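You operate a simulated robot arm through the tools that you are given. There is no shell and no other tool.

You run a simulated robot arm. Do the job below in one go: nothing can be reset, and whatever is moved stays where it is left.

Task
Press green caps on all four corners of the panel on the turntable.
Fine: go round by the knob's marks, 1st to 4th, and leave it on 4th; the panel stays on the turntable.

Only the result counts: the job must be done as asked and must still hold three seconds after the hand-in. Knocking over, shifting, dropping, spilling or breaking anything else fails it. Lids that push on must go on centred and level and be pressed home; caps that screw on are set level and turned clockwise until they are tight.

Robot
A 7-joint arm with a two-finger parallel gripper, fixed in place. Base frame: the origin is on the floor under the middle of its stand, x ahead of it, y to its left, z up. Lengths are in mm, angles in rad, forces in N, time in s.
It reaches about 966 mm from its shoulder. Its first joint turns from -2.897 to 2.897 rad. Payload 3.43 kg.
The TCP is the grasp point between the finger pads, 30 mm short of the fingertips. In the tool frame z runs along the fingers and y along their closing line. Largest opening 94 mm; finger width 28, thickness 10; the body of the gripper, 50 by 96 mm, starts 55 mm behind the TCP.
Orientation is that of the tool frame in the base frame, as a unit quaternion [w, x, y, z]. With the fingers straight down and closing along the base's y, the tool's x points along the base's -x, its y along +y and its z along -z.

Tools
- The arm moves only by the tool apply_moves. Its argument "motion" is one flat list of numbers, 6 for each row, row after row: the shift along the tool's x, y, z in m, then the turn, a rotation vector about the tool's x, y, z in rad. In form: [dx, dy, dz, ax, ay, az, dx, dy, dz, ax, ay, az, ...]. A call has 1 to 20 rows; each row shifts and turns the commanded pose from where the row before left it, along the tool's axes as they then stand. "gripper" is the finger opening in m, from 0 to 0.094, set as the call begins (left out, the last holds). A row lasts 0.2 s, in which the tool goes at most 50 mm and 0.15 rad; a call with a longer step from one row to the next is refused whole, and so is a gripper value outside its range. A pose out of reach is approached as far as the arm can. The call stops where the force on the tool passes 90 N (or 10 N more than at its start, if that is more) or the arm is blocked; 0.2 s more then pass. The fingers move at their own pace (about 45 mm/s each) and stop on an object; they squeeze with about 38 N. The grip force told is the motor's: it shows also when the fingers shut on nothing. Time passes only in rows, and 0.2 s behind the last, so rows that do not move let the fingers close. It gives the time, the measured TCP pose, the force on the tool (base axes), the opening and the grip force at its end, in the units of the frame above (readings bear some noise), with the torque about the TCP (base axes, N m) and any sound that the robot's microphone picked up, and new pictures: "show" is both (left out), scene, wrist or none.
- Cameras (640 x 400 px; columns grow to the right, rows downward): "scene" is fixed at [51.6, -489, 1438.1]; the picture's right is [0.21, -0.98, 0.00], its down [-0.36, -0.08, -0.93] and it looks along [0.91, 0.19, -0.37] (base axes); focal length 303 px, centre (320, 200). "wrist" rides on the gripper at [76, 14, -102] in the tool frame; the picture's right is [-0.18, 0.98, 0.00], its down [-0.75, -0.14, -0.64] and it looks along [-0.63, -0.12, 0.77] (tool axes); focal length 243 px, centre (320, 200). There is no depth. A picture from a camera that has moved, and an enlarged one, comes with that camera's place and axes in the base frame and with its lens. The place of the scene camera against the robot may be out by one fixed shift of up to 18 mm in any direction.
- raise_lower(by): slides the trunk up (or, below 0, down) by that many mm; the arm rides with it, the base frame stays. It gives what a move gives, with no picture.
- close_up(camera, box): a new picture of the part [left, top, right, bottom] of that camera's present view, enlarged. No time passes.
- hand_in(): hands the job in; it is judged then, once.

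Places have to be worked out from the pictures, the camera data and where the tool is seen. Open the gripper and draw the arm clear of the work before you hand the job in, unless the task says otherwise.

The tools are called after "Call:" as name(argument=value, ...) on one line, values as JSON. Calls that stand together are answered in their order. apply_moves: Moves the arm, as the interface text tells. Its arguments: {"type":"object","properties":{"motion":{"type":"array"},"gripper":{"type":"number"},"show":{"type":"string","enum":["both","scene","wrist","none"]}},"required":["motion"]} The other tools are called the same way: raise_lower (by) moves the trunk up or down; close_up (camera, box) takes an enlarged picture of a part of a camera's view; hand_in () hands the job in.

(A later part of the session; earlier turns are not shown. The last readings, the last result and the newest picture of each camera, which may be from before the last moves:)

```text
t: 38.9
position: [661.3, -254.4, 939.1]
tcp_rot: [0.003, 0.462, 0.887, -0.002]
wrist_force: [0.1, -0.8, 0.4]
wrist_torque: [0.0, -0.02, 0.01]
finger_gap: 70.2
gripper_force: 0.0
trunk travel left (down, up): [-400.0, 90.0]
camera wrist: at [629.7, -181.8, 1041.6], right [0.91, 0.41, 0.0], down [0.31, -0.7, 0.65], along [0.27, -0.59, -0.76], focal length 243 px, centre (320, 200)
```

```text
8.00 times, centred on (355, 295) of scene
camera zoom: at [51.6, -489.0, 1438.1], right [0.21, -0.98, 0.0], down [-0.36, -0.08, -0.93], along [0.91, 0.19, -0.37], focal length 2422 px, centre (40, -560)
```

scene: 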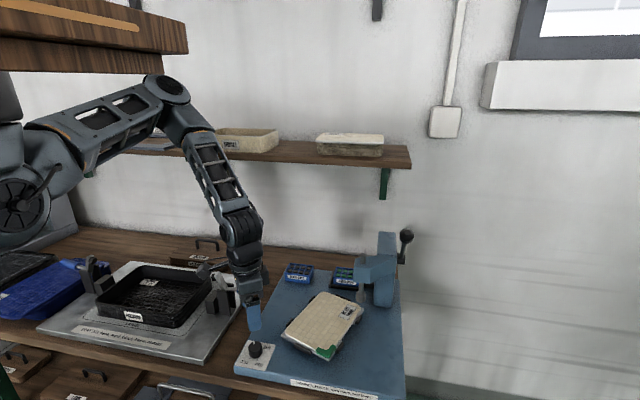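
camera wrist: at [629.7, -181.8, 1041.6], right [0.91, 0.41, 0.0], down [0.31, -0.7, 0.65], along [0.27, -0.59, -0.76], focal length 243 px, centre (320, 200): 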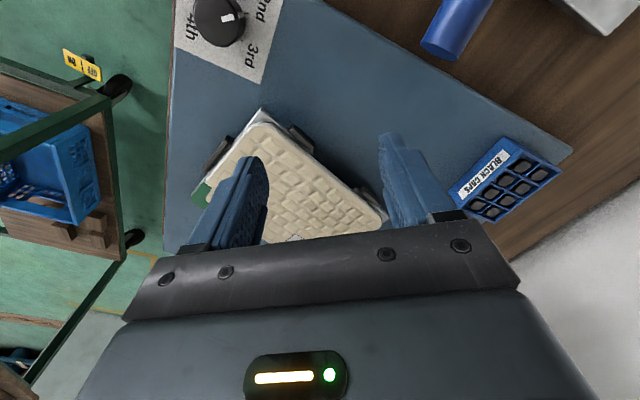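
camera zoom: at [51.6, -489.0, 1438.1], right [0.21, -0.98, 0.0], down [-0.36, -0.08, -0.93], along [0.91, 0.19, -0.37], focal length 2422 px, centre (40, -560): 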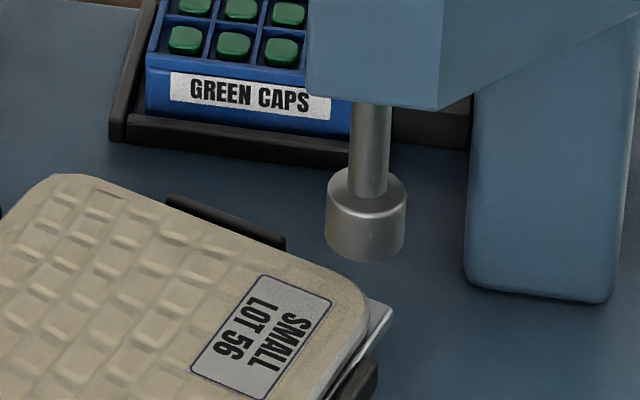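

The pointer lines up with the 2nd tick and the table corner is under the ram. I'll go back to above the lever ball, yawing the hand back to zero while rising.

Call:
apply_moves(motion=[0, 0, -0.03, 0, 0, -0.137, 0, 0, -0.03, 0, 0, -0.137, 0, 0, -0.03, 0, 0, -0.137, 0, 0, -0.03, 0, 0, -0.137, 0, 0, -0.03, 0, 0, -0.137, 0, 0, -0.03, 0, 0, -0.137, 0, 0, -0.03, 0, 0, -0.137, -0.0105, -0.04, 0, 0, 0, 0, -0.0105, -0.04, 0, 0, 0, 0, -0.0105, -0.04, 0, 0, 0, 0, -0.0105, -0.04, 0, 0, 0, 0, -0.0105, -0.04, 0, 0, 0, 0, -0.0105, -0.04, 0, 0, 0, 0, -0.0105, -0.04, 0, 0, 0, 0, -0.0105, -0.04, 0, 0, 0, 0, 0, 0, 0, 0, 0, 0], gripper=0.07, show="both")

Call:
close_up(camera="wrist", box=[220, 60, 420, 230])

```text
t: 42.3
position: [745.9, -574.0, 1151.4]
tcp_rot: [0.002, 0.001, 1.0, -0.003]
wrist_force: [-0.7, -0.5, 0.3]
wrist_torque: [0.02, -0.05, 0.04]
finger_gap: 69.9
gripper_force: 0.1
trunk travel left (down, up): [-400.0, 90.0]
camera wrist: at [668.7, -557.3, 1253.9], right [0.19, 0.98, 0.0], down [0.75, -0.14, 0.64], along [0.63, -0.12, -0.76], focal length 243 px, centre (320, 200)
```

scene: 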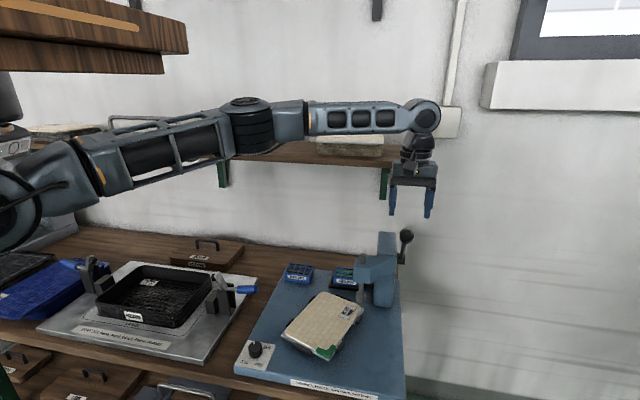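
wrist: 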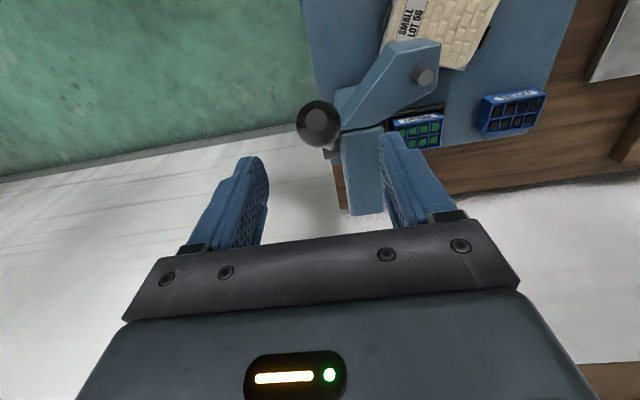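

```text
2.35 times, centred on (320, 145) of wrist
camera zoom: at [668.7, -557.3, 1253.9], right [0.19, 0.98, 0.0], down [0.75, -0.14, 0.64], along [0.63, -0.12, -0.76], focal length 571 px, centre (320, 329)
```

zoom: 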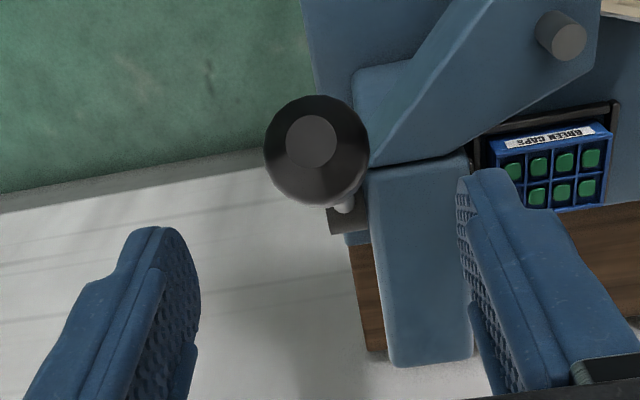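

The ball is in place under the TCP. This time I'll straddle it with the ball ~25 mm above the TCP (nearer the palm) for a firmer push, then close.

Call:
apply_moves(motion=[0, 0, 0.035, 0, 0, 0, 0, 0, 0.036, 0, 0, 0, 0, 0, 0.036, 0, 0, 0, 0, 0, 0, 0, 0, 0], show="none")

Call:
apply_moves(motion=[0, 0, 0, 0, 0, 0, 0, 0, 0, 0, 0, 0, 0, 0, 0, 0, 0, 0, 0, 0, 0, 0, 0, 0], gripper=0.0, show="both")

```text
t: 43.3
position: [746.8, -571.8, 1044.6]
tcp_rot: [0.001, 0.0, 1.0, -0.002]
wrist_force: [0.4, -0.2, -0.2]
wrist_torque: [0.02, -0.01, -0.02]
finger_gap: 69.8
gripper_force: 0.0
trunk travel left (down, up): [-400.0, 90.0]
```

```text
t: 44.3
position: [745.9, -574.1, 1044.1]
tcp_rot: [0.002, 0.002, 1.0, -0.004]
wrist_force: [5.0, -21.0, -3.6]
wrist_torque: [0.44, -0.05, 0.06]
finger_gap: 34.8
gripper_force: 44.8
trunk travel left (down, up): [-400.0, 90.0]
camera wrist: at [669.3, -558.6, 1146.3], right [0.19, 0.98, -0.01], down [0.75, -0.14, 0.64], along [0.63, -0.12, -0.76], focal length 243 px, centre (320, 200)
```

scene: 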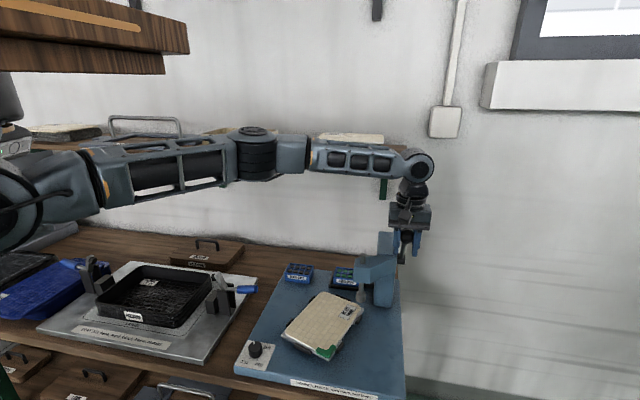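
wrist: 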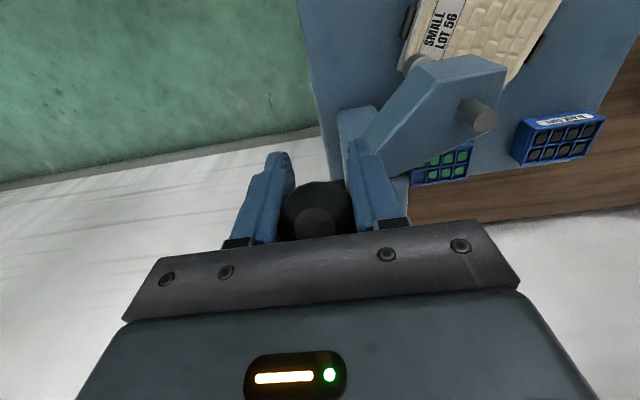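

Gripped. I'll pull the lever down along the fitted arc to about horizontal.

Call:
apply_moves(motion=[0.0125, -0.0006, 0.0105, 0, 0, 0, 0.0113, 0, 0.0119, 0, 0, 0, 0.0099, 0, 0.013, 0, 0, 0, 0.0083, 0, 0.0141, 0, 0, 0, 0.0067, 0, 0.0148, 0, 0, 0, 0.005, 0, 0.0155, 0, 0, 0, 0.0033, 0, 0.016, 0, 0, 0, 0.0015, 0, 0.0163, 0, 0, 0, 0, 0, 0, 0, 0, 0], show="both")

Call:
close_up(camera="scene", box=[330, 220, 430, 350])

```text
t: 46.3
position: [687.5, -574.7, 931.8]
tcp_rot: [0.0, 0.001, 1.0, -0.002]
wrist_force: [7.5, -16.0, 8.0]
wrist_torque: [0.36, -0.63, 0.06]
finger_gap: 35.4
gripper_force: 45.0
trunk travel left (down, up): [-400.0, 90.0]
camera wrist: at [610.8, -558.8, 1033.8], right [0.19, 0.98, 0.0], down [0.75, -0.14, 0.64], along [0.63, -0.12, -0.77], focal length 243 px, centre (320, 200)
```

scene: 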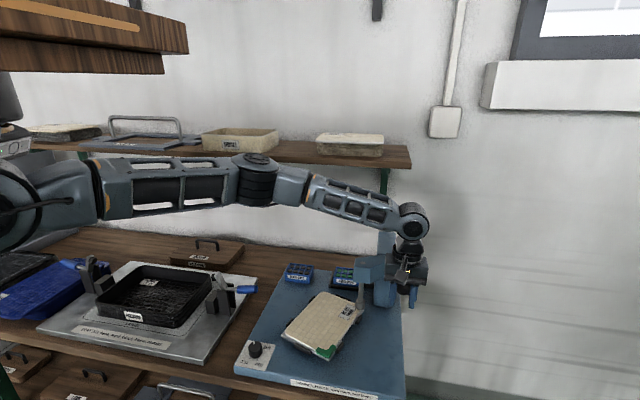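
wrist: 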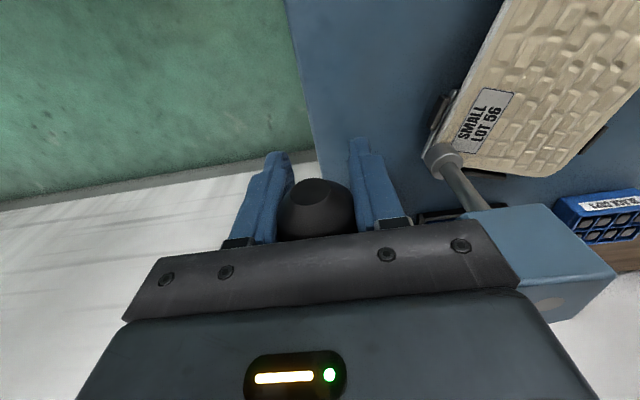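

```text
3.08 times, centred on (380, 285) of scene
camera zoom: at [51.6, -489.0, 1438.1], right [0.21, -0.98, 0.0], down [-0.36, -0.08, -0.93], along [0.91, 0.19, -0.37], focal length 931 px, centre (135, -62)
```

zoom: 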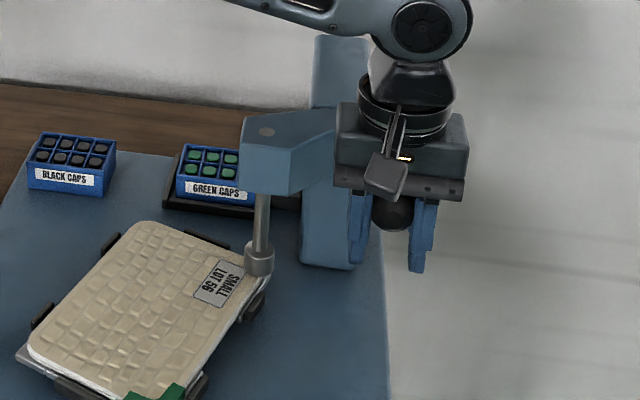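

The ram is right over the corner, with little side force. I'll finish the stroke with smaller steps.

Call:
apply_moves(motion=[0, 0, 0.008, 0, 0, 0, 0, 0, 0.008, 0, 0, 0, -0.001, 0, 0.006, 0, 0, 0, -0.001, 0, 0.005, 0, 0, 0, 0, 0, 0.004, 0, 0, 0, 0, 0, 0, 0, 0, 0], show="both")

Call:
close_up(camera="scene", box=[330, 220, 430, 350])

Call:
close_up(camera="wrist", box=[390, 80, 530, 200])

```text
t: 47.7
position: [689.5, -574.6, 906.7]
tcp_rot: [0.002, 0.003, 1.0, -0.003]
wrist_force: [-18.0, 5.3, 48.2]
wrist_torque: [-0.1, -0.39, 0.04]
finger_gap: 35.4
gripper_force: 45.5
trunk travel left (down, up): [-400.0, 90.0]
camera wrist: at [611.3, -558.5, 1007.3], right [0.19, 0.98, -0.01], down [0.75, -0.14, 0.65], along [0.63, -0.13, -0.76], focal length 243 px, centre (320, 200)
```

scene: 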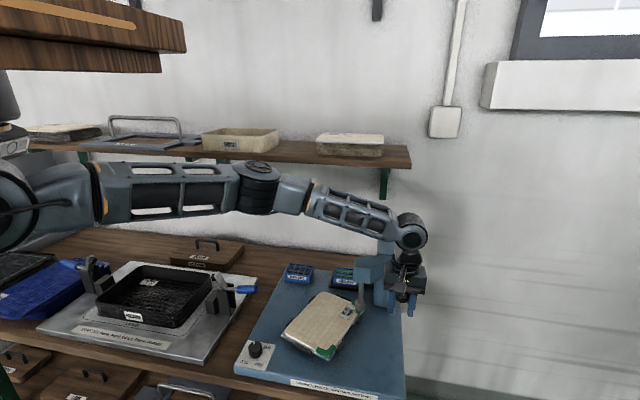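
wrist: 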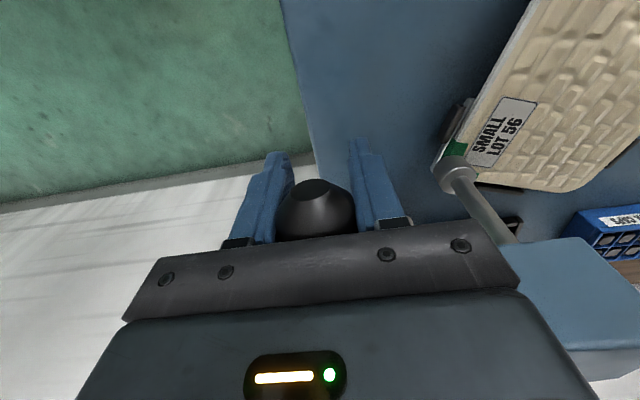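

```text
3.08 times, centred on (380, 285) of scene
camera zoom: at [51.6, -489.0, 1438.1], right [0.21, -0.98, 0.0], down [-0.36, -0.08, -0.93], along [0.91, 0.19, -0.37], focal length 931 px, centre (135, -62)
```

zoom: 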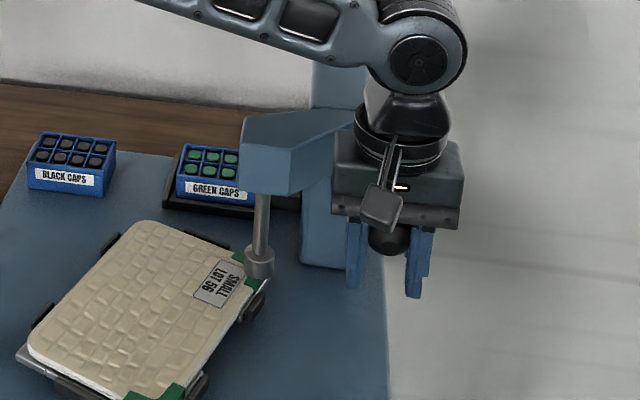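

```text
3.33 times, centred on (460, 140) of wrist
camera zoom: at [611.3, -558.5, 1007.3], right [0.19, 0.98, -0.01], down [0.75, -0.14, 0.65], along [0.63, -0.13, -0.76], focal length 809 px, centre (-147, 400)
```

zoom: 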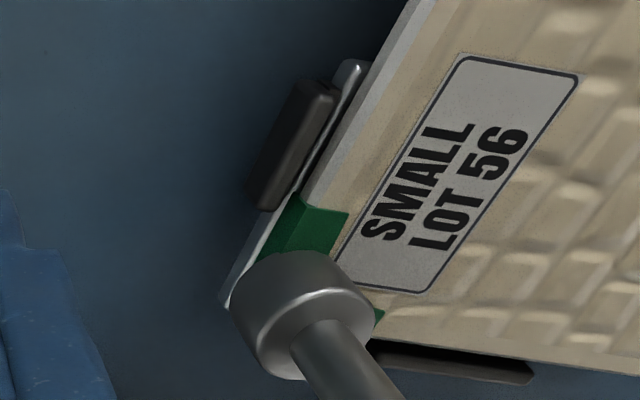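

The second cap is on; 48 N now. I'll press on to the hard stop (until the force climbs steeply).

Call:
apply_moves(motion=[0, 0, 0.004, 0, 0, 0, 0, 0, 0.004, 0, 0, 0, 0, 0, 0.004, 0, 0, 0, 0, 0, 0.003, 0, 0, 0, 0, 0, 0.003, 0, 0, 0, 0, 0, 0, 0, 0, 0], show="both")

Call:
close_up(camera="scene", box=[330, 220, 430, 350])

```text
t: 48.8
position: [689.4, -574.3, 896.5]
tcp_rot: [0.001, 0.002, 1.0, -0.004]
wrist_force: [-28.1, 40.7, 52.5]
wrist_torque: [-0.69, -1.05, -0.21]
finger_gap: 35.7
gripper_force: 44.9
trunk travel left (down, up): [-400.0, 90.0]
stopped in row 5: the force on the tool passed its limit at 93 N (the readings are from after the stop); the commanded pose is now the measured one
camera wrist: at [611.5, -558.6, 998.4], right [0.19, 0.98, -0.01], down [0.75, -0.14, 0.64], along [0.63, -0.13, -0.76], focal length 243 px, centre (320, 200)
```

scene: 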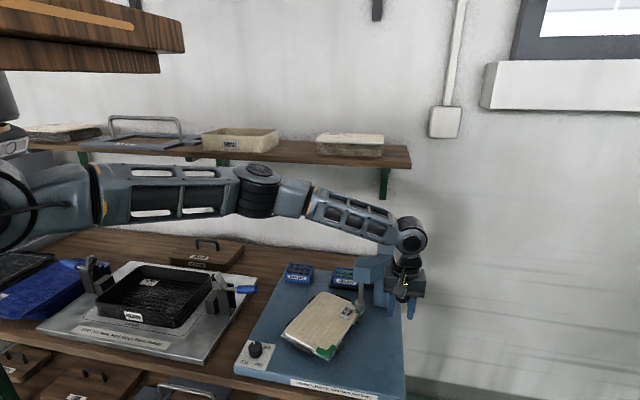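
wrist: 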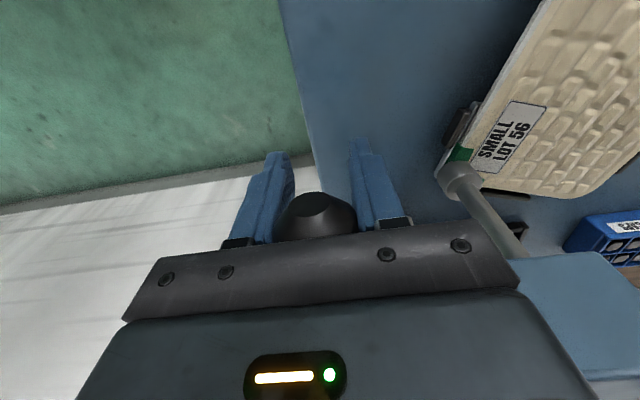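

```text
3.08 times, centred on (380, 285) of scene
camera zoom: at [51.6, -489.0, 1438.1], right [0.21, -0.98, 0.0], down [-0.36, -0.08, -0.93], along [0.91, 0.19, -0.37], focal length 931 px, centre (135, -62)
```

zoom: 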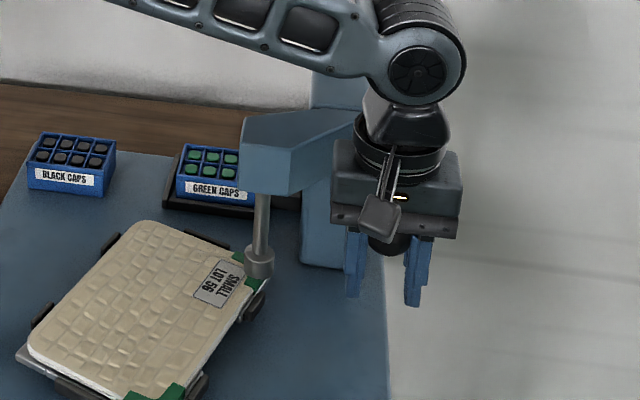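

Same hard stop as the first time, so the second cap is pressed home. I'll bring the lever back up along the arc to its upper stop.

Call:
apply_moves(motion=[0.0022, 0, -0.0163, 0, 0, 0, 0.0003, 0.001, -0.0163, 0, 0, 0, -0.0015, 0, -0.0163, 0, 0, 0, -0.0033, 0, -0.016, 0, 0, 0, -0.005, 0, -0.0155, 0, 0, 0, -0.0067, 0, -0.0148, 0, 0, 0, -0.0083, 0, -0.0141, 0, 0, 0, -0.0099, 0, -0.013, 0, 0, 0, -0.0113, 0, -0.0119, 0, 0, 0, -0.0125, 0, -0.0105, 0, 0, 0, 0, 0, 0, 0, 0, 0], show="both")

Call:
close_up(camera="scene", box=[330, 180, 430, 310])

```text
t: 51.2
position: [746.5, -575.2, 1037.8]
tcp_rot: [0.001, 0.001, 1.0, -0.005]
wrist_force: [-3.1, -7.2, -6.5]
wrist_torque: [0.29, 0.96, -0.11]
finger_gap: 35.1
gripper_force: 45.1
trunk travel left (down, up): [-400.0, 90.0]
camera wrist: at [668.3, -558.3, 1139.3], right [0.19, 0.98, -0.01], down [0.75, -0.14, 0.65], along [0.63, -0.13, -0.76], focal length 243 px, centre (320, 200)
```

scene: 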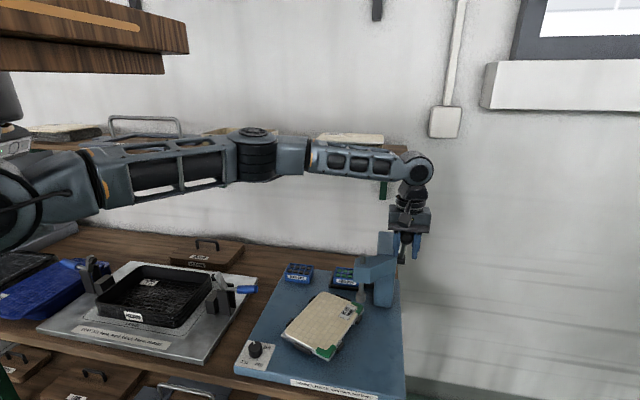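
wrist: 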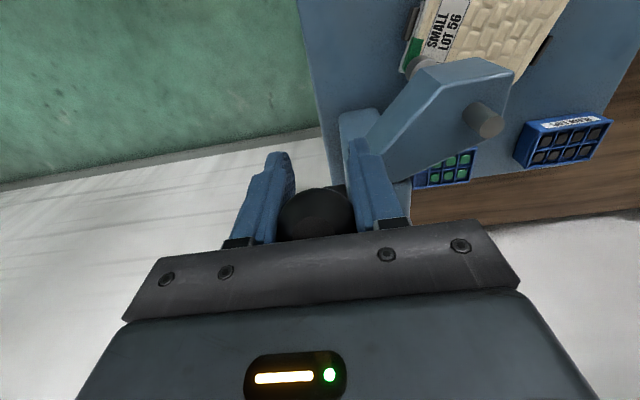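

```text
3.08 times, centred on (380, 245) of scene
camera zoom: at [51.6, -489.0, 1438.1], right [0.21, -0.98, 0.0], down [-0.36, -0.08, -0.93], along [0.91, 0.19, -0.37], focal length 931 px, centre (135, 62)
```

zoom: 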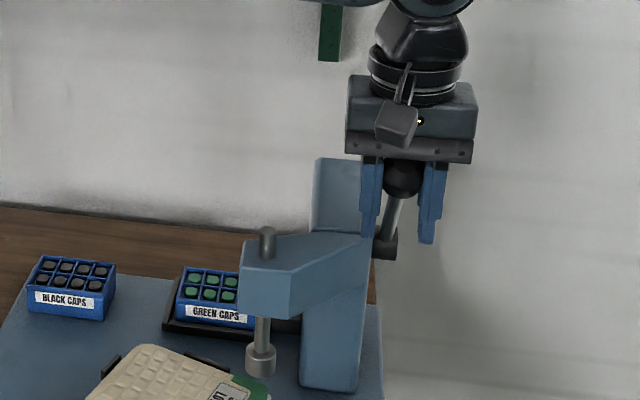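

Almost at the top; a small nudge to the upper stop, then release and lift.

Call:
apply_moves(motion=[-0.004, 0, -0.004, 0, 0, 0, -0.003, 0, -0.003, 0, 0, 0, 0, 0, 0, 0, 0, 0], show="none")

Call:
apply_moves(motion=[0.002, 0, 0, 0, 0, 0, 0, 0, 0, 0, 0, 0, 0, 0, 0, 0, 0, 0, 0, 0, -0.035, 0, 0, 0, 0, 0, -0.035, 0, 0, 0, 0, 0, -0.035, 0, 0, 0, 0, 0, -0.03, 0, 0, 0, 0, 0, 0, 0, 0, 0], gripper=0.07, show="both")

Call:
close_up(camera="scene", box=[270, 220, 430, 340])

```text
t: 52.0
position: [750.0, -574.8, 1040.7]
tcp_rot: [-0.002, 0.003, 1.0, -0.003]
wrist_force: [-40.8, 8.4, -32.5]
wrist_torque: [-0.35, -0.93, -0.01]
finger_gap: 35.3
gripper_force: 44.2
trunk travel left (down, up): [-400.0, 90.0]
```

```text
t: 53.8
position: [750.1, -572.5, 1178.5]
tcp_rot: [0.001, 0.0, 1.0, -0.004]
wrist_force: [-0.1, 0.2, 0.2]
wrist_torque: [-0.03, 0.01, 0.02]
finger_gap: 70.1
gripper_force: 0.1
trunk travel left (down, up): [-400.0, 90.0]
camera wrist: at [673.2, -556.2, 1279.7], right [0.19, 0.98, -0.01], down [0.75, -0.14, 0.65], along [0.63, -0.13, -0.76], focal length 243 px, centre (320, 200)
```

scene: 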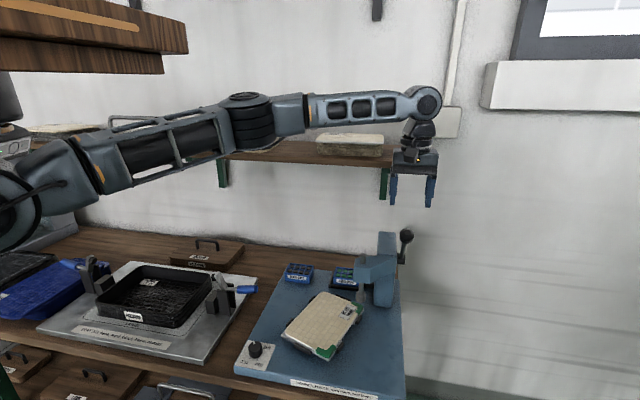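
wrist: 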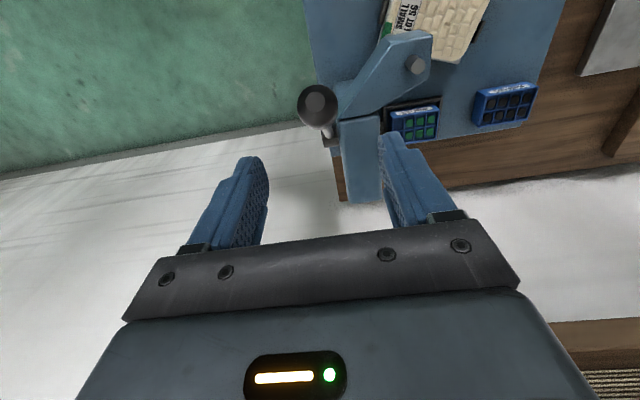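

```text
3.33 times, centred on (350, 280) of scene
camera zoom: at [51.6, -489.0, 1438.1], right [0.21, -0.98, 0.0], down [-0.36, -0.08, -0.93], along [0.91, 0.19, -0.37], focal length 1009 px, centre (220, -67)
```

zoom: 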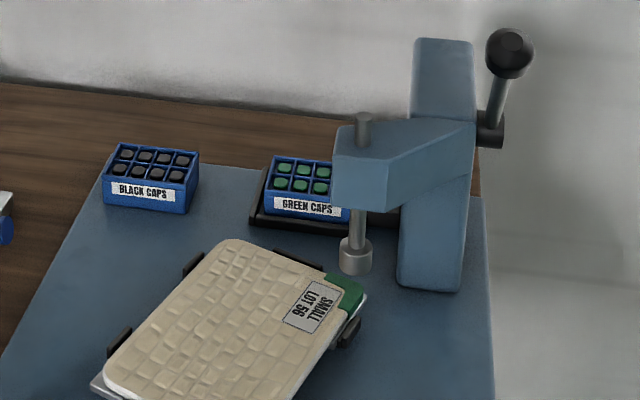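

Two corners are done and the lever is up. Back to the knob for the 70° turn to 3rd, starting with the hand yawed +35°.

Call:
apply_moves(motion=[0.0206, 0.0383, 0, 0, 0, 0, 0.0206, 0.0383, 0, 0, 0, 0, 0.0206, 0.0383, 0, 0, 0, 0, 0.0206, 0.0383, 0, 0, 0, 0, 0.0206, 0.0383, 0, 0, 0, 0, 0.0206, 0.0383, 0, 0, 0, 0, 0.0206, 0.0383, 0, 0, 0, 0, 0.0206, 0.0383, 0, 0, 0, 0, 0.0206, 0.0383, 0, 0, 0, 0, 0, 0, 0.04, 0, 0, -0.1018, 0, 0, 0.04, 0, 0, -0.1018, 0, 0, 0.04, 0, 0, -0.1018, 0, 0, 0.04, 0, 0, -0.1018, 0, 0, 0.04, 0, 0, -0.1018, 0, 0, 0.04, 0, 0, -0.1018, 0, 0, 0, 0, 0, 0], gripper=0.07, show="both")

Call:
close_up(camera="wrist", box=[220, 40, 420, 220])

```text
t: 57.2
position: [567.6, -229.8, 935.5]
tcp_rot: [0.0, -0.3, 0.954, -0.005]
wrist_force: [-0.3, -0.6, 0.2]
wrist_torque: [0.0, -0.01, 0.06]
finger_gap: 70.2
gripper_force: 0.1
trunk travel left (down, up): [-400.0, 90.0]
camera wrist: at [496.1, -260.1, 1037.2], right [-0.41, 0.91, -0.01], down [0.7, 0.32, 0.64], along [0.59, 0.26, -0.77], focal length 243 px, centre (320, 200)
```

scene: 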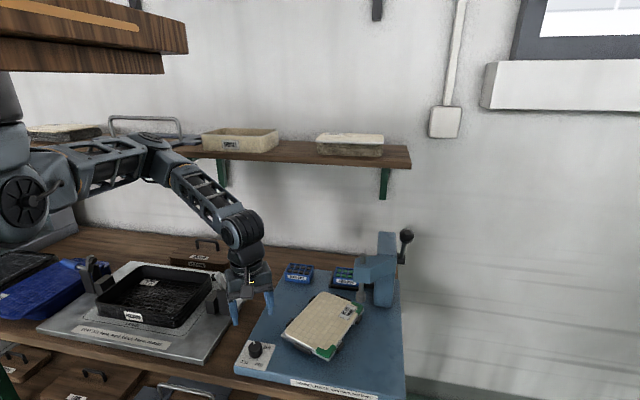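
wrist: 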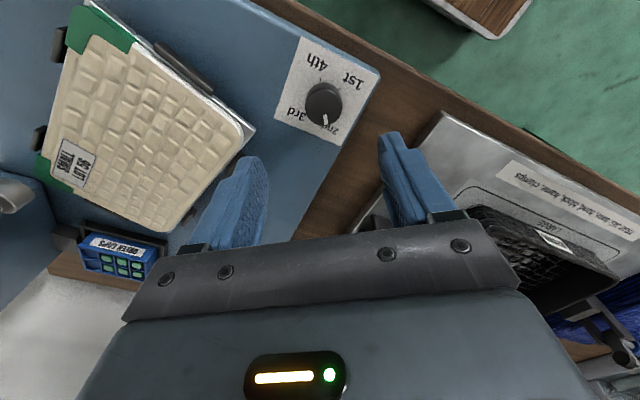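

```text
2.22 times, centred on (320, 130) of wrist
camera zoom: at [496.1, -260.1, 1037.2], right [-0.41, 0.91, -0.01], down [0.7, 0.32, 0.64], along [0.59, 0.26, -0.77], focal length 539 px, centre (320, 356)
```

zoom: 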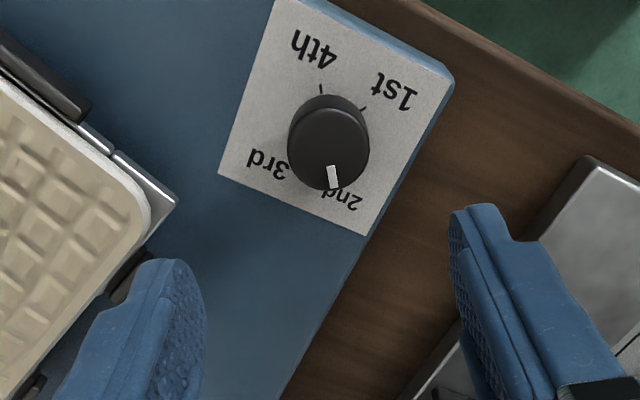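

The pointer is on 2nd. The knob is ~3 mm to the tool's +y side; I'll correct, descend and grip.

Call:
apply_moves(motion=[0, 0.0032, 0.035, 0, 0, 0, 0, 0, 0.035, 0, 0, 0, 0, 0, 0.025, 0, 0, 0, 0, 0, 0.01, 0, 0, 0, 0, 0, 0, 0, 0, 0], show="wrist")

Call:
close_up(camera="wrist", box=[220, 100, 420, 250])

```text
t: 58.4
position: [565.8, -228.0, 830.4]
tcp_rot: [-0.001, -0.299, 0.954, -0.005]
wrist_force: [0.3, -0.1, -0.1]
wrist_torque: [0.0, 0.0, -0.01]
finger_gap: 70.0
gripper_force: 0.1
trunk travel left (down, up): [-400.0, 90.0]
camera wrist: at [494.1, -258.2, 932.4], right [-0.41, 0.91, -0.01], down [0.7, 0.32, 0.64], along [0.59, 0.26, -0.77], focal length 243 px, centre (320, 200)
```

wrist: 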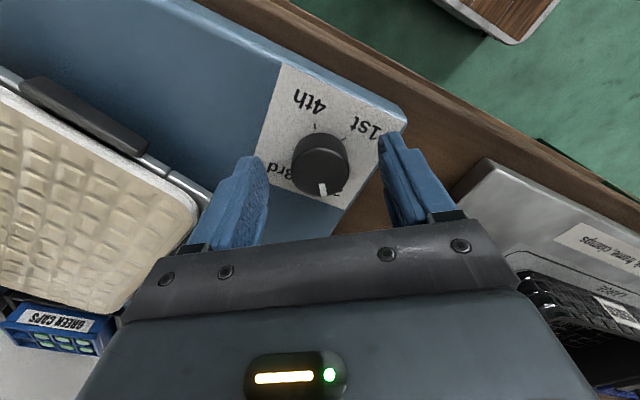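

```text
2.67 times, centred on (320, 175) of wrist
camera zoom: at [494.1, -258.2, 932.4], right [-0.41, 0.91, -0.01], down [0.7, 0.32, 0.64], along [0.59, 0.26, -0.77], focal length 647 px, centre (320, 267)
```

zoom: 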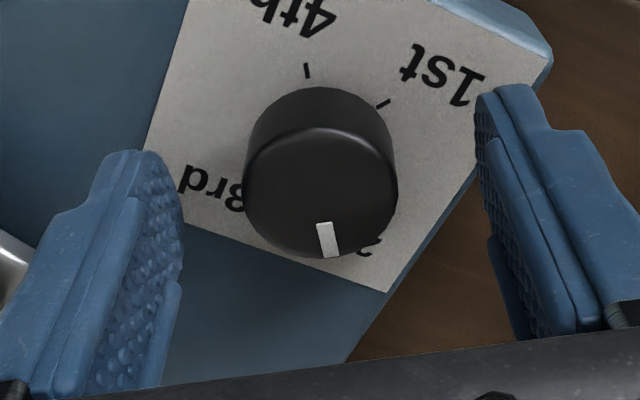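

Perfectly centred. Close on the knob.

Call:
apply_moves(motion=[0, 0, 0, 0, 0, 0, 0, 0, 0, 0, 0, 0, 0, 0, 0, 0, 0, 0, 0, 0, 0, 0, 0, 0], gripper=0.0, show="none")

Call:
apply_moves(motion=[0, 0, 0, 0, 0, 0.13575, 0, 0, 0, 0, 0, 0.13575, 0, 0, 0, 0, 0, 0.13575, 0, 0, 0, 0, 0, 0.13575, 0, 0, 0, 0, 0, 0.13575, 0, 0, 0, 0, 0, 0.13575, 0, 0, 0, 0, 0, 0.13575, 0, 0, 0, 0, 0, 0.13575, 0, 0, 0, 0, 0, 0.13575, 0, 0, 0, 0, 0, 0], show="both")

Call:
close_up(camera="wrist", box=[220, 80, 420, 250])

Call:
close_up(camera="scene", box=[230, 220, 430, 370])

```text
t: 59.4
position: [565.9, -227.1, 830.7]
tcp_rot: [0.0, -0.3, 0.954, -0.005]
wrist_force: [-0.2, -0.4, -1.2]
wrist_torque: [-0.03, -0.04, 0.02]
finger_gap: 33.4
gripper_force: 45.2
trunk travel left (down, up): [-400.0, 90.0]
```

```text
t: 61.6
position: [564.9, -227.8, 831.1]
tcp_rot: [0.003, 0.304, 0.953, -0.004]
wrist_force: [6.2, 9.8, 25.1]
wrist_torque: [0.56, -0.07, -0.03]
finger_gap: 33.4
gripper_force: 45.3
trunk travel left (down, up): [-400.0, 90.0]
camera wrist: at [510.6, -170.6, 931.7], right [0.72, 0.7, 0.0], down [0.53, -0.54, 0.65], along [0.45, -0.47, -0.76], focal length 243 px, centre (320, 200)
```

scene: 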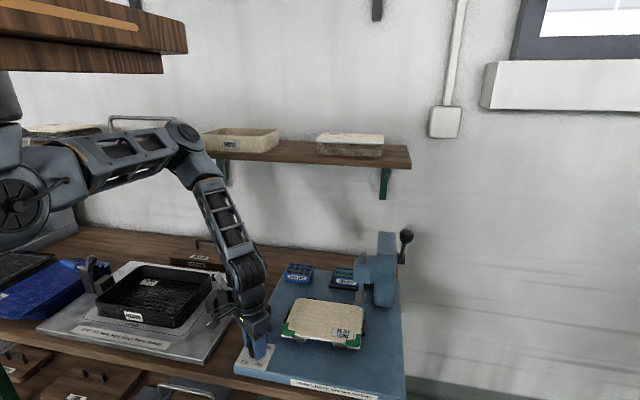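
wrist: 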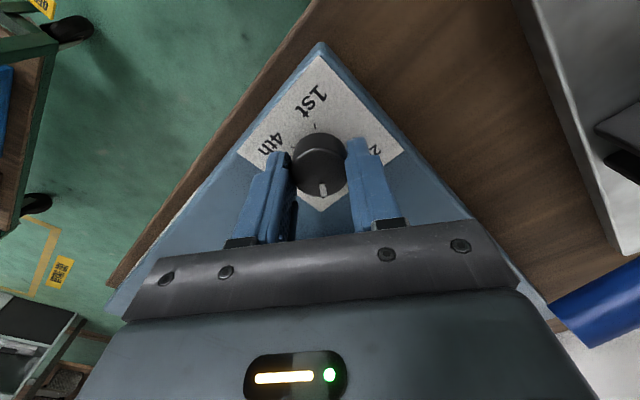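

```text
2.35 times, centred on (320, 165) of wrist
camera zoom: at [510.6, -170.6, 931.7], right [0.72, 0.7, 0.0], down [0.53, -0.54, 0.65], along [0.45, -0.47, -0.76], focal length 571 px, centre (320, 282)
```

zoom: 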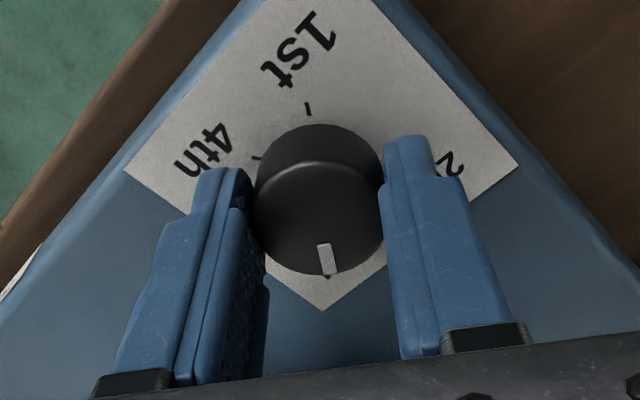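

```text
2.67 times, centred on (330, 295) of scene
camera zoom: at [51.6, -489.0, 1438.1], right [0.21, -0.98, 0.0], down [-0.36, -0.08, -0.93], along [0.91, 0.19, -0.37], focal length 807 px, centre (293, -53)
```

zoom: 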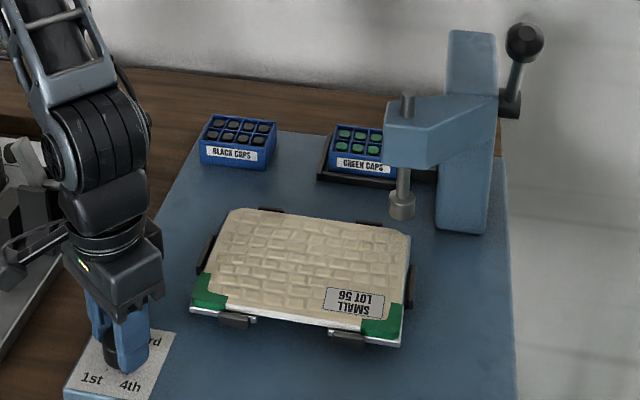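

The table has turned to 180° in total. I'll release, lift, and verify the pointer and panel alignment.

Call:
apply_moves(motion=[0, 0, 0, 0, 0, 0, 0, 0, 0, 0, 0, 0, 0, 0, 0, 0, 0, 0, 0, 0, -0.03, 0, 0, 0, 0, 0, -0.04, 0, 0, 0, 0, 0, -0.04, 0, 0, 0, 0, 0, 0, 0, 0, 0], gripper=0.07, show="wrist")

Call:
close_up(camera="wrist", box=[250, 30, 400, 150])

Call:
close_up(camera="scene", box=[230, 220, 430, 370])

Call:
close_up(camera="scene", box=[235, 335, 285, 370])

```text
t: 63.2
position: [564.1, -226.9, 940.5]
tcp_rot: [0.002, 0.301, 0.953, -0.004]
wrist_force: [0.4, -0.7, -0.7]
wrist_torque: [-0.04, 0.02, 0.02]
finger_gap: 70.1
gripper_force: 0.2
trunk travel left (down, up): [-400.0, 90.0]
camera wrist: at [509.8, -170.0, 1041.6], right [0.72, 0.7, 0.0], down [0.53, -0.54, 0.65], along [0.45, -0.47, -0.76], focal length 243 px, centre (320, 200)
```

wrist: 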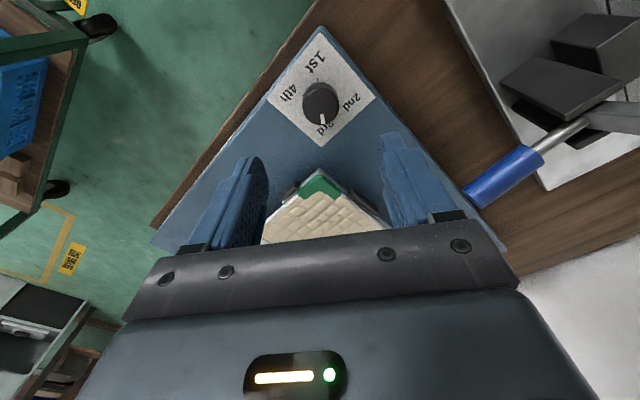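

```text
3.33 times, centred on (325, 90) of wrist
camera zoom: at [509.8, -170.0, 1041.6], right [0.72, 0.7, 0.0], down [0.53, -0.54, 0.65], along [0.45, -0.47, -0.76], focal length 809 px, centre (303, 567)
```

zoom: 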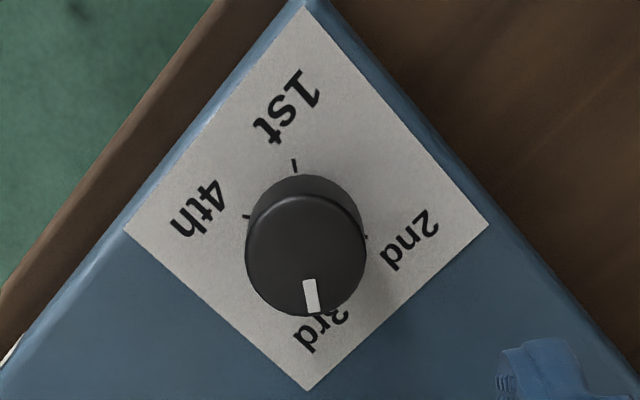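

```text
2.67 times, centred on (330, 295) of scene
camera zoom: at [51.6, -489.0, 1438.1], right [0.21, -0.98, 0.0], down [-0.36, -0.08, -0.93], along [0.91, 0.19, -0.37], focal length 807 px, centre (293, -53)
```

zoom: 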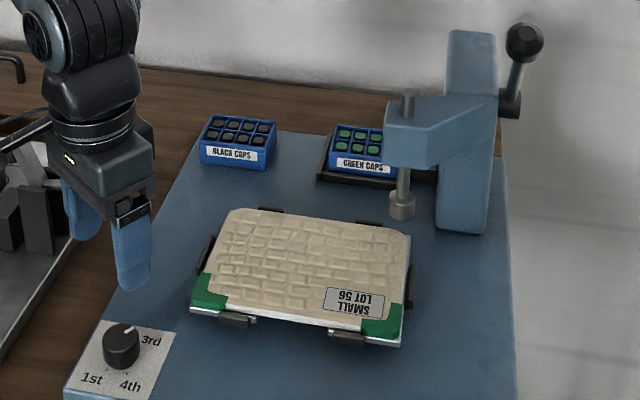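

```text
11.43 times, centred on (260, 352) of scene
camera zoom: at [51.6, -489.0, 1438.1], right [0.21, -0.98, 0.0], down [-0.36, -0.08, -0.93], along [0.91, 0.19, -0.37], focal length 3459 px, centre (1006, -1543)
```

zoom: 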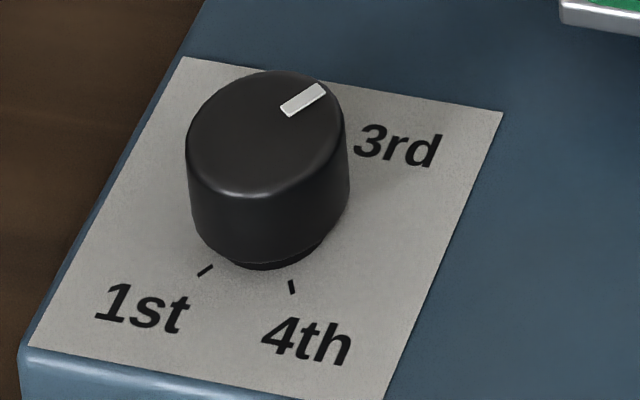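

Panel and pointer are at 3rd: the table edges coincide with the state-1 picture turned by 180°. Back to the lever for the third press.

Call:
apply_moves(motion=[0, 0, -0.035, 0, 0, -0.1019, 0, 0, -0.035, 0, 0, -0.1019, 0, 0, -0.035, 0, 0, -0.1019, 0, 0, -0.035, 0, 0, -0.1019, 0, 0, -0.035, 0, 0, -0.1019, 0, 0, -0.035, 0, 0, -0.1019, -0.0202, -0.0386, 0, 0, 0, 0, -0.0202, -0.0386, 0, 0, 0, 0, -0.0202, -0.0386, 0, 0, 0, 0, -0.0202, -0.0386, 0, 0, 0, 0, -0.0202, -0.0386, 0, 0, 0, 0, -0.0202, -0.0386, 0, 0, 0, 0, -0.0202, -0.0386, 0, 0, 0, 0, -0.0202, -0.0386, 0, 0, 0, 0, -0.0202, -0.0386, 0, 0, 0, 0, 0, 0, 0, 0, 0, 0], gripper=0.07, show="wrist")

Call:
close_up(camera="wrist", box=[220, 60, 420, 230])

```text
t: 66.6
position: [744.4, -574.9, 1154.1]
tcp_rot: [0.002, 0.001, 1.0, -0.004]
wrist_force: [0.0, -0.2, 1.0]
wrist_torque: [0.03, -0.02, 0.02]
finger_gap: 69.8
gripper_force: 0.1
trunk travel left (down, up): [-400.0, 90.0]
camera wrist: at [667.3, -558.1, 1255.8], right [0.19, 0.98, -0.01], down [0.75, -0.14, 0.65], along [0.63, -0.13, -0.76], focal length 243 px, centre (320, 200)
```

wrist: 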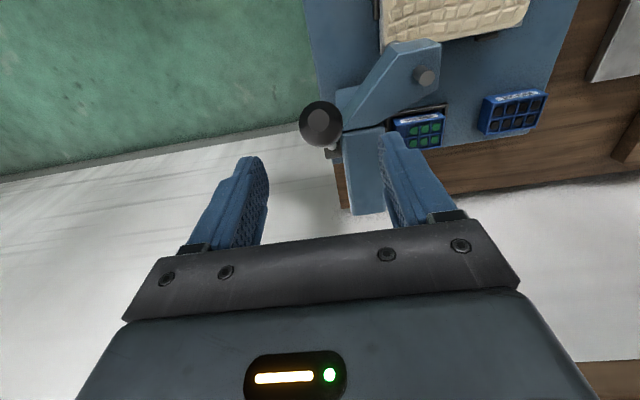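

```text
2.35 times, centred on (320, 145) of wrist
camera zoom: at [667.3, -558.1, 1255.8], right [0.19, 0.98, -0.01], down [0.75, -0.14, 0.65], along [0.63, -0.13, -0.76], focal length 571 px, centre (320, 329)
```

zoom: 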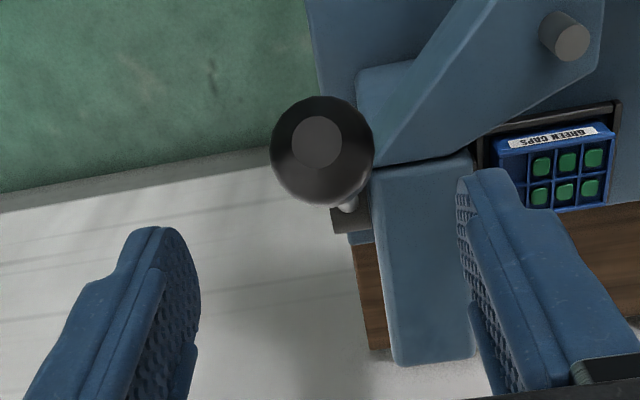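

The ball is centred below the tool again (and the bin shows two caps used). Descend 110 mm and grip.

Call:
apply_moves(motion=[0, 0, 0.037, 0, 0, 0, 0, 0, 0.037, 0, 0, 0, 0, 0, 0.036, 0, 0, 0, 0, 0, 0, 0, 0, 0], show="none")

Call:
apply_moves(motion=[0, 0, 0, 0, 0, 0, 0, 0, 0, 0, 0, 0, 0, 0, 0, 0, 0, 0, 0, 0, 0, 0, 0, 0], gripper=0.0, show="wrist")

```text
t: 67.6
position: [745.7, -575.7, 1044.9]
tcp_rot: [0.002, 0.001, 1.0, -0.004]
wrist_force: [0.1, -0.3, 0.4]
wrist_torque: [0.01, 0.04, 0.01]
finger_gap: 69.7
gripper_force: 0.0
trunk travel left (down, up): [-400.0, 90.0]
```

```text
t: 68.6
position: [747.1, -574.7, 1042.9]
tcp_rot: [0.0, 0.001, 1.0, -0.004]
wrist_force: [-0.2, 1.7, -0.1]
wrist_torque: [0.13, 0.05, 0.21]
finger_gap: 35.1
gripper_force: 44.7
trunk travel left (down, up): [-400.0, 90.0]
camera wrist: at [668.9, -558.5, 1145.4], right [0.19, 0.98, -0.01], down [0.75, -0.14, 0.65], along [0.63, -0.13, -0.76], focal length 243 px, centre (320, 200)
```

wrist: 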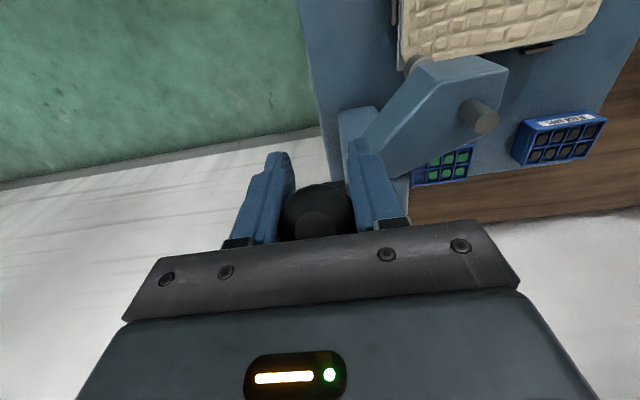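

Gripped with nearly zero side force. Pull down along the arc to about horizontal.

Call:
apply_moves(motion=[0.0125, 0, 0.0105, 0, 0, 0, 0.0113, 0, 0.0119, 0, 0, 0, 0.0099, 0, 0.013, 0, 0, 0, 0.0083, 0, 0.0141, 0, 0, 0, 0.0067, 0, 0.0148, 0, 0, 0, 0.005, 0, 0.0155, 0, 0, 0, 0.0033, 0, 0.016, 0, 0, 0, 0.0015, 0, 0.0163, 0, 0, 0, 0, 0, 0, 0, 0, 0], show="both")

Call:
close_up(camera="scene", box=[330, 220, 430, 350])

```text
t: 70.6
position: [688.6, -574.8, 931.3]
tcp_rot: [0.001, 0.001, 1.0, -0.004]
wrist_force: [5.9, 15.5, 7.4]
wrist_torque: [-0.47, -0.61, 0.01]
finger_gap: 35.4
gripper_force: 45.5
trunk travel left (down, up): [-400.0, 90.0]
camera wrist: at [610.8, -558.6, 1032.3], right [0.19, 0.98, -0.01], down [0.75, -0.14, 0.64], along [0.63, -0.12, -0.76], focal length 243 px, centre (320, 200)
```

scene: 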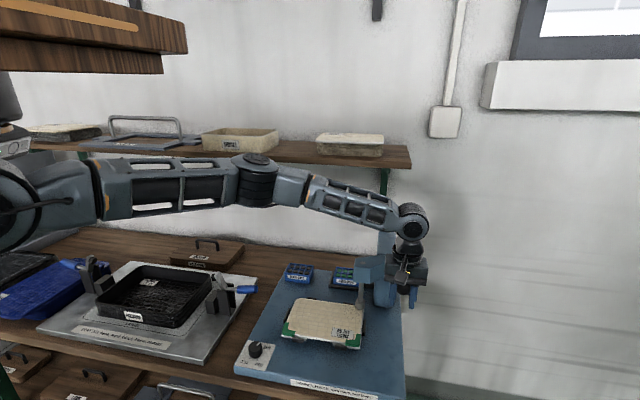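
wrist: 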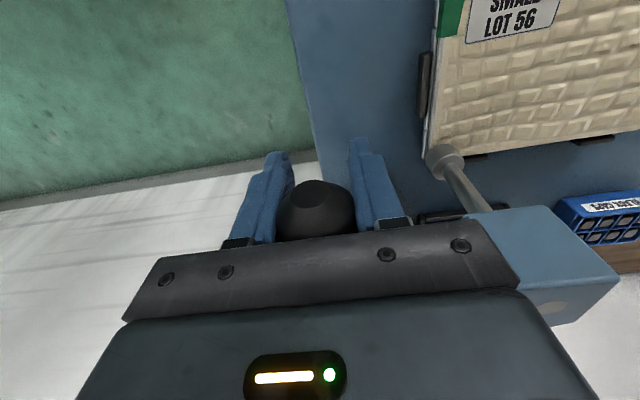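

```text
3.08 times, centred on (380, 285) of scene
camera zoom: at [51.6, -489.0, 1438.1], right [0.21, -0.98, 0.0], down [-0.36, -0.08, -0.93], along [0.91, 0.19, -0.37], focal length 931 px, centre (135, -62)
```

zoom: 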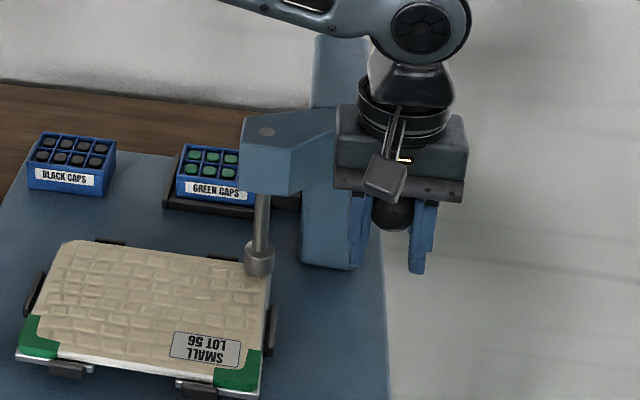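

The ram is over corner 3. I'll finish the stroke in small steps to the hard stop.

Call:
apply_moves(motion=[0, 0.0005, 0.008, 0, 0, 0, 0, 0, 0.008, 0, 0, 0, -0.001, 0, 0.006, 0, 0, 0, -0.001, 0, 0.005, 0, 0, 0, 0, 0, 0.004, 0, 0, 0, 0, 0, 0.004, 0, 0, 0, 0, 0, 0.004, 0, 0, 0, 0, 0, 0.004, 0, 0, 0, 0, 0, 0.003, 0, 0, 0, 0, 0, 0.003, 0, 0, 0, 0, 0, 0, 0, 0, 0], show="both")

Call:
close_up(camera="scene", box=[330, 220, 430, 350])

Call:
close_up(camera="wrist", box=[390, 80, 530, 200])

```text
t: 72.5
position: [687.5, -575.2, 896.8]
tcp_rot: [0.001, 0.003, 1.0, -0.006]
wrist_force: [-27.8, 45.6, 53.5]
wrist_torque: [-0.68, -1.07, -0.06]
finger_gap: 35.6
gripper_force: 45.1
trunk travel left (down, up): [-400.0, 90.0]
stopped in row 9: the force on the tool passed its limit at 93 N (the readings are from after the stop); the commanded pose is now the measured one
camera wrist: at [611.3, -558.5, 998.2], right [0.19, 0.98, -0.01], down [0.75, -0.14, 0.65], along [0.63, -0.13, -0.76], focal length 243 px, centre (320, 200)
```

scene: 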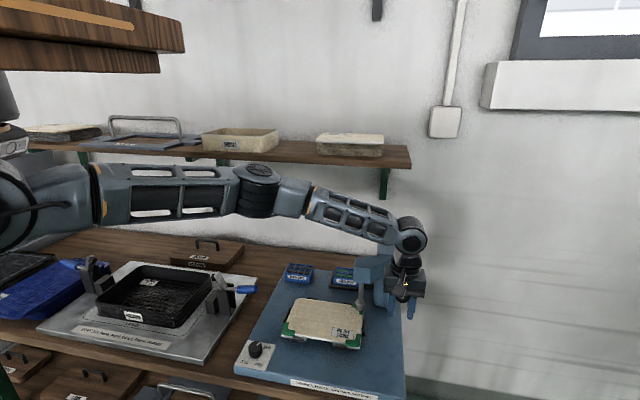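
wrist: 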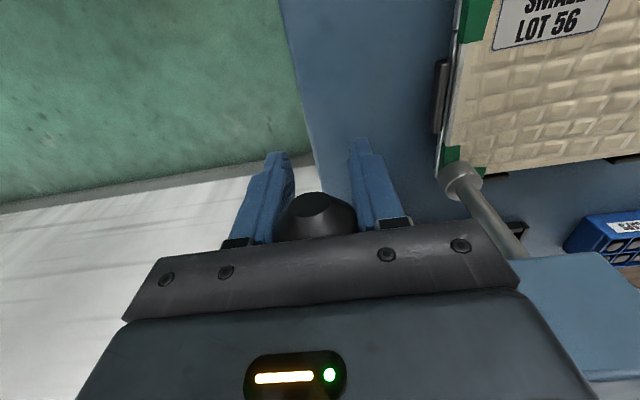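

```text
3.08 times, centred on (380, 285) of scene
camera zoom: at [51.6, -489.0, 1438.1], right [0.21, -0.98, 0.0], down [-0.36, -0.08, -0.93], along [0.91, 0.19, -0.37], focal length 931 px, centre (135, -62)
```

zoom: 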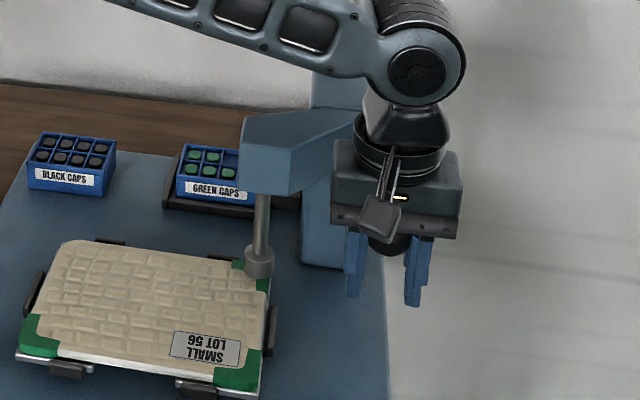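

```text
3.33 times, centred on (460, 140) of wrist
camera zoom: at [611.3, -558.5, 998.2], right [0.19, 0.98, -0.01], down [0.75, -0.14, 0.65], along [0.63, -0.13, -0.76], focal length 809 px, centre (-147, 400)
```

zoom: 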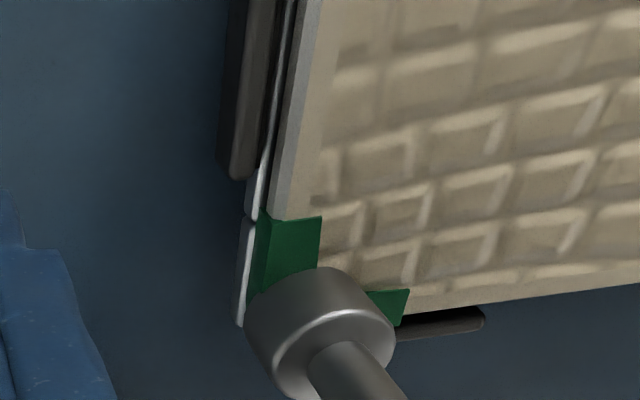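

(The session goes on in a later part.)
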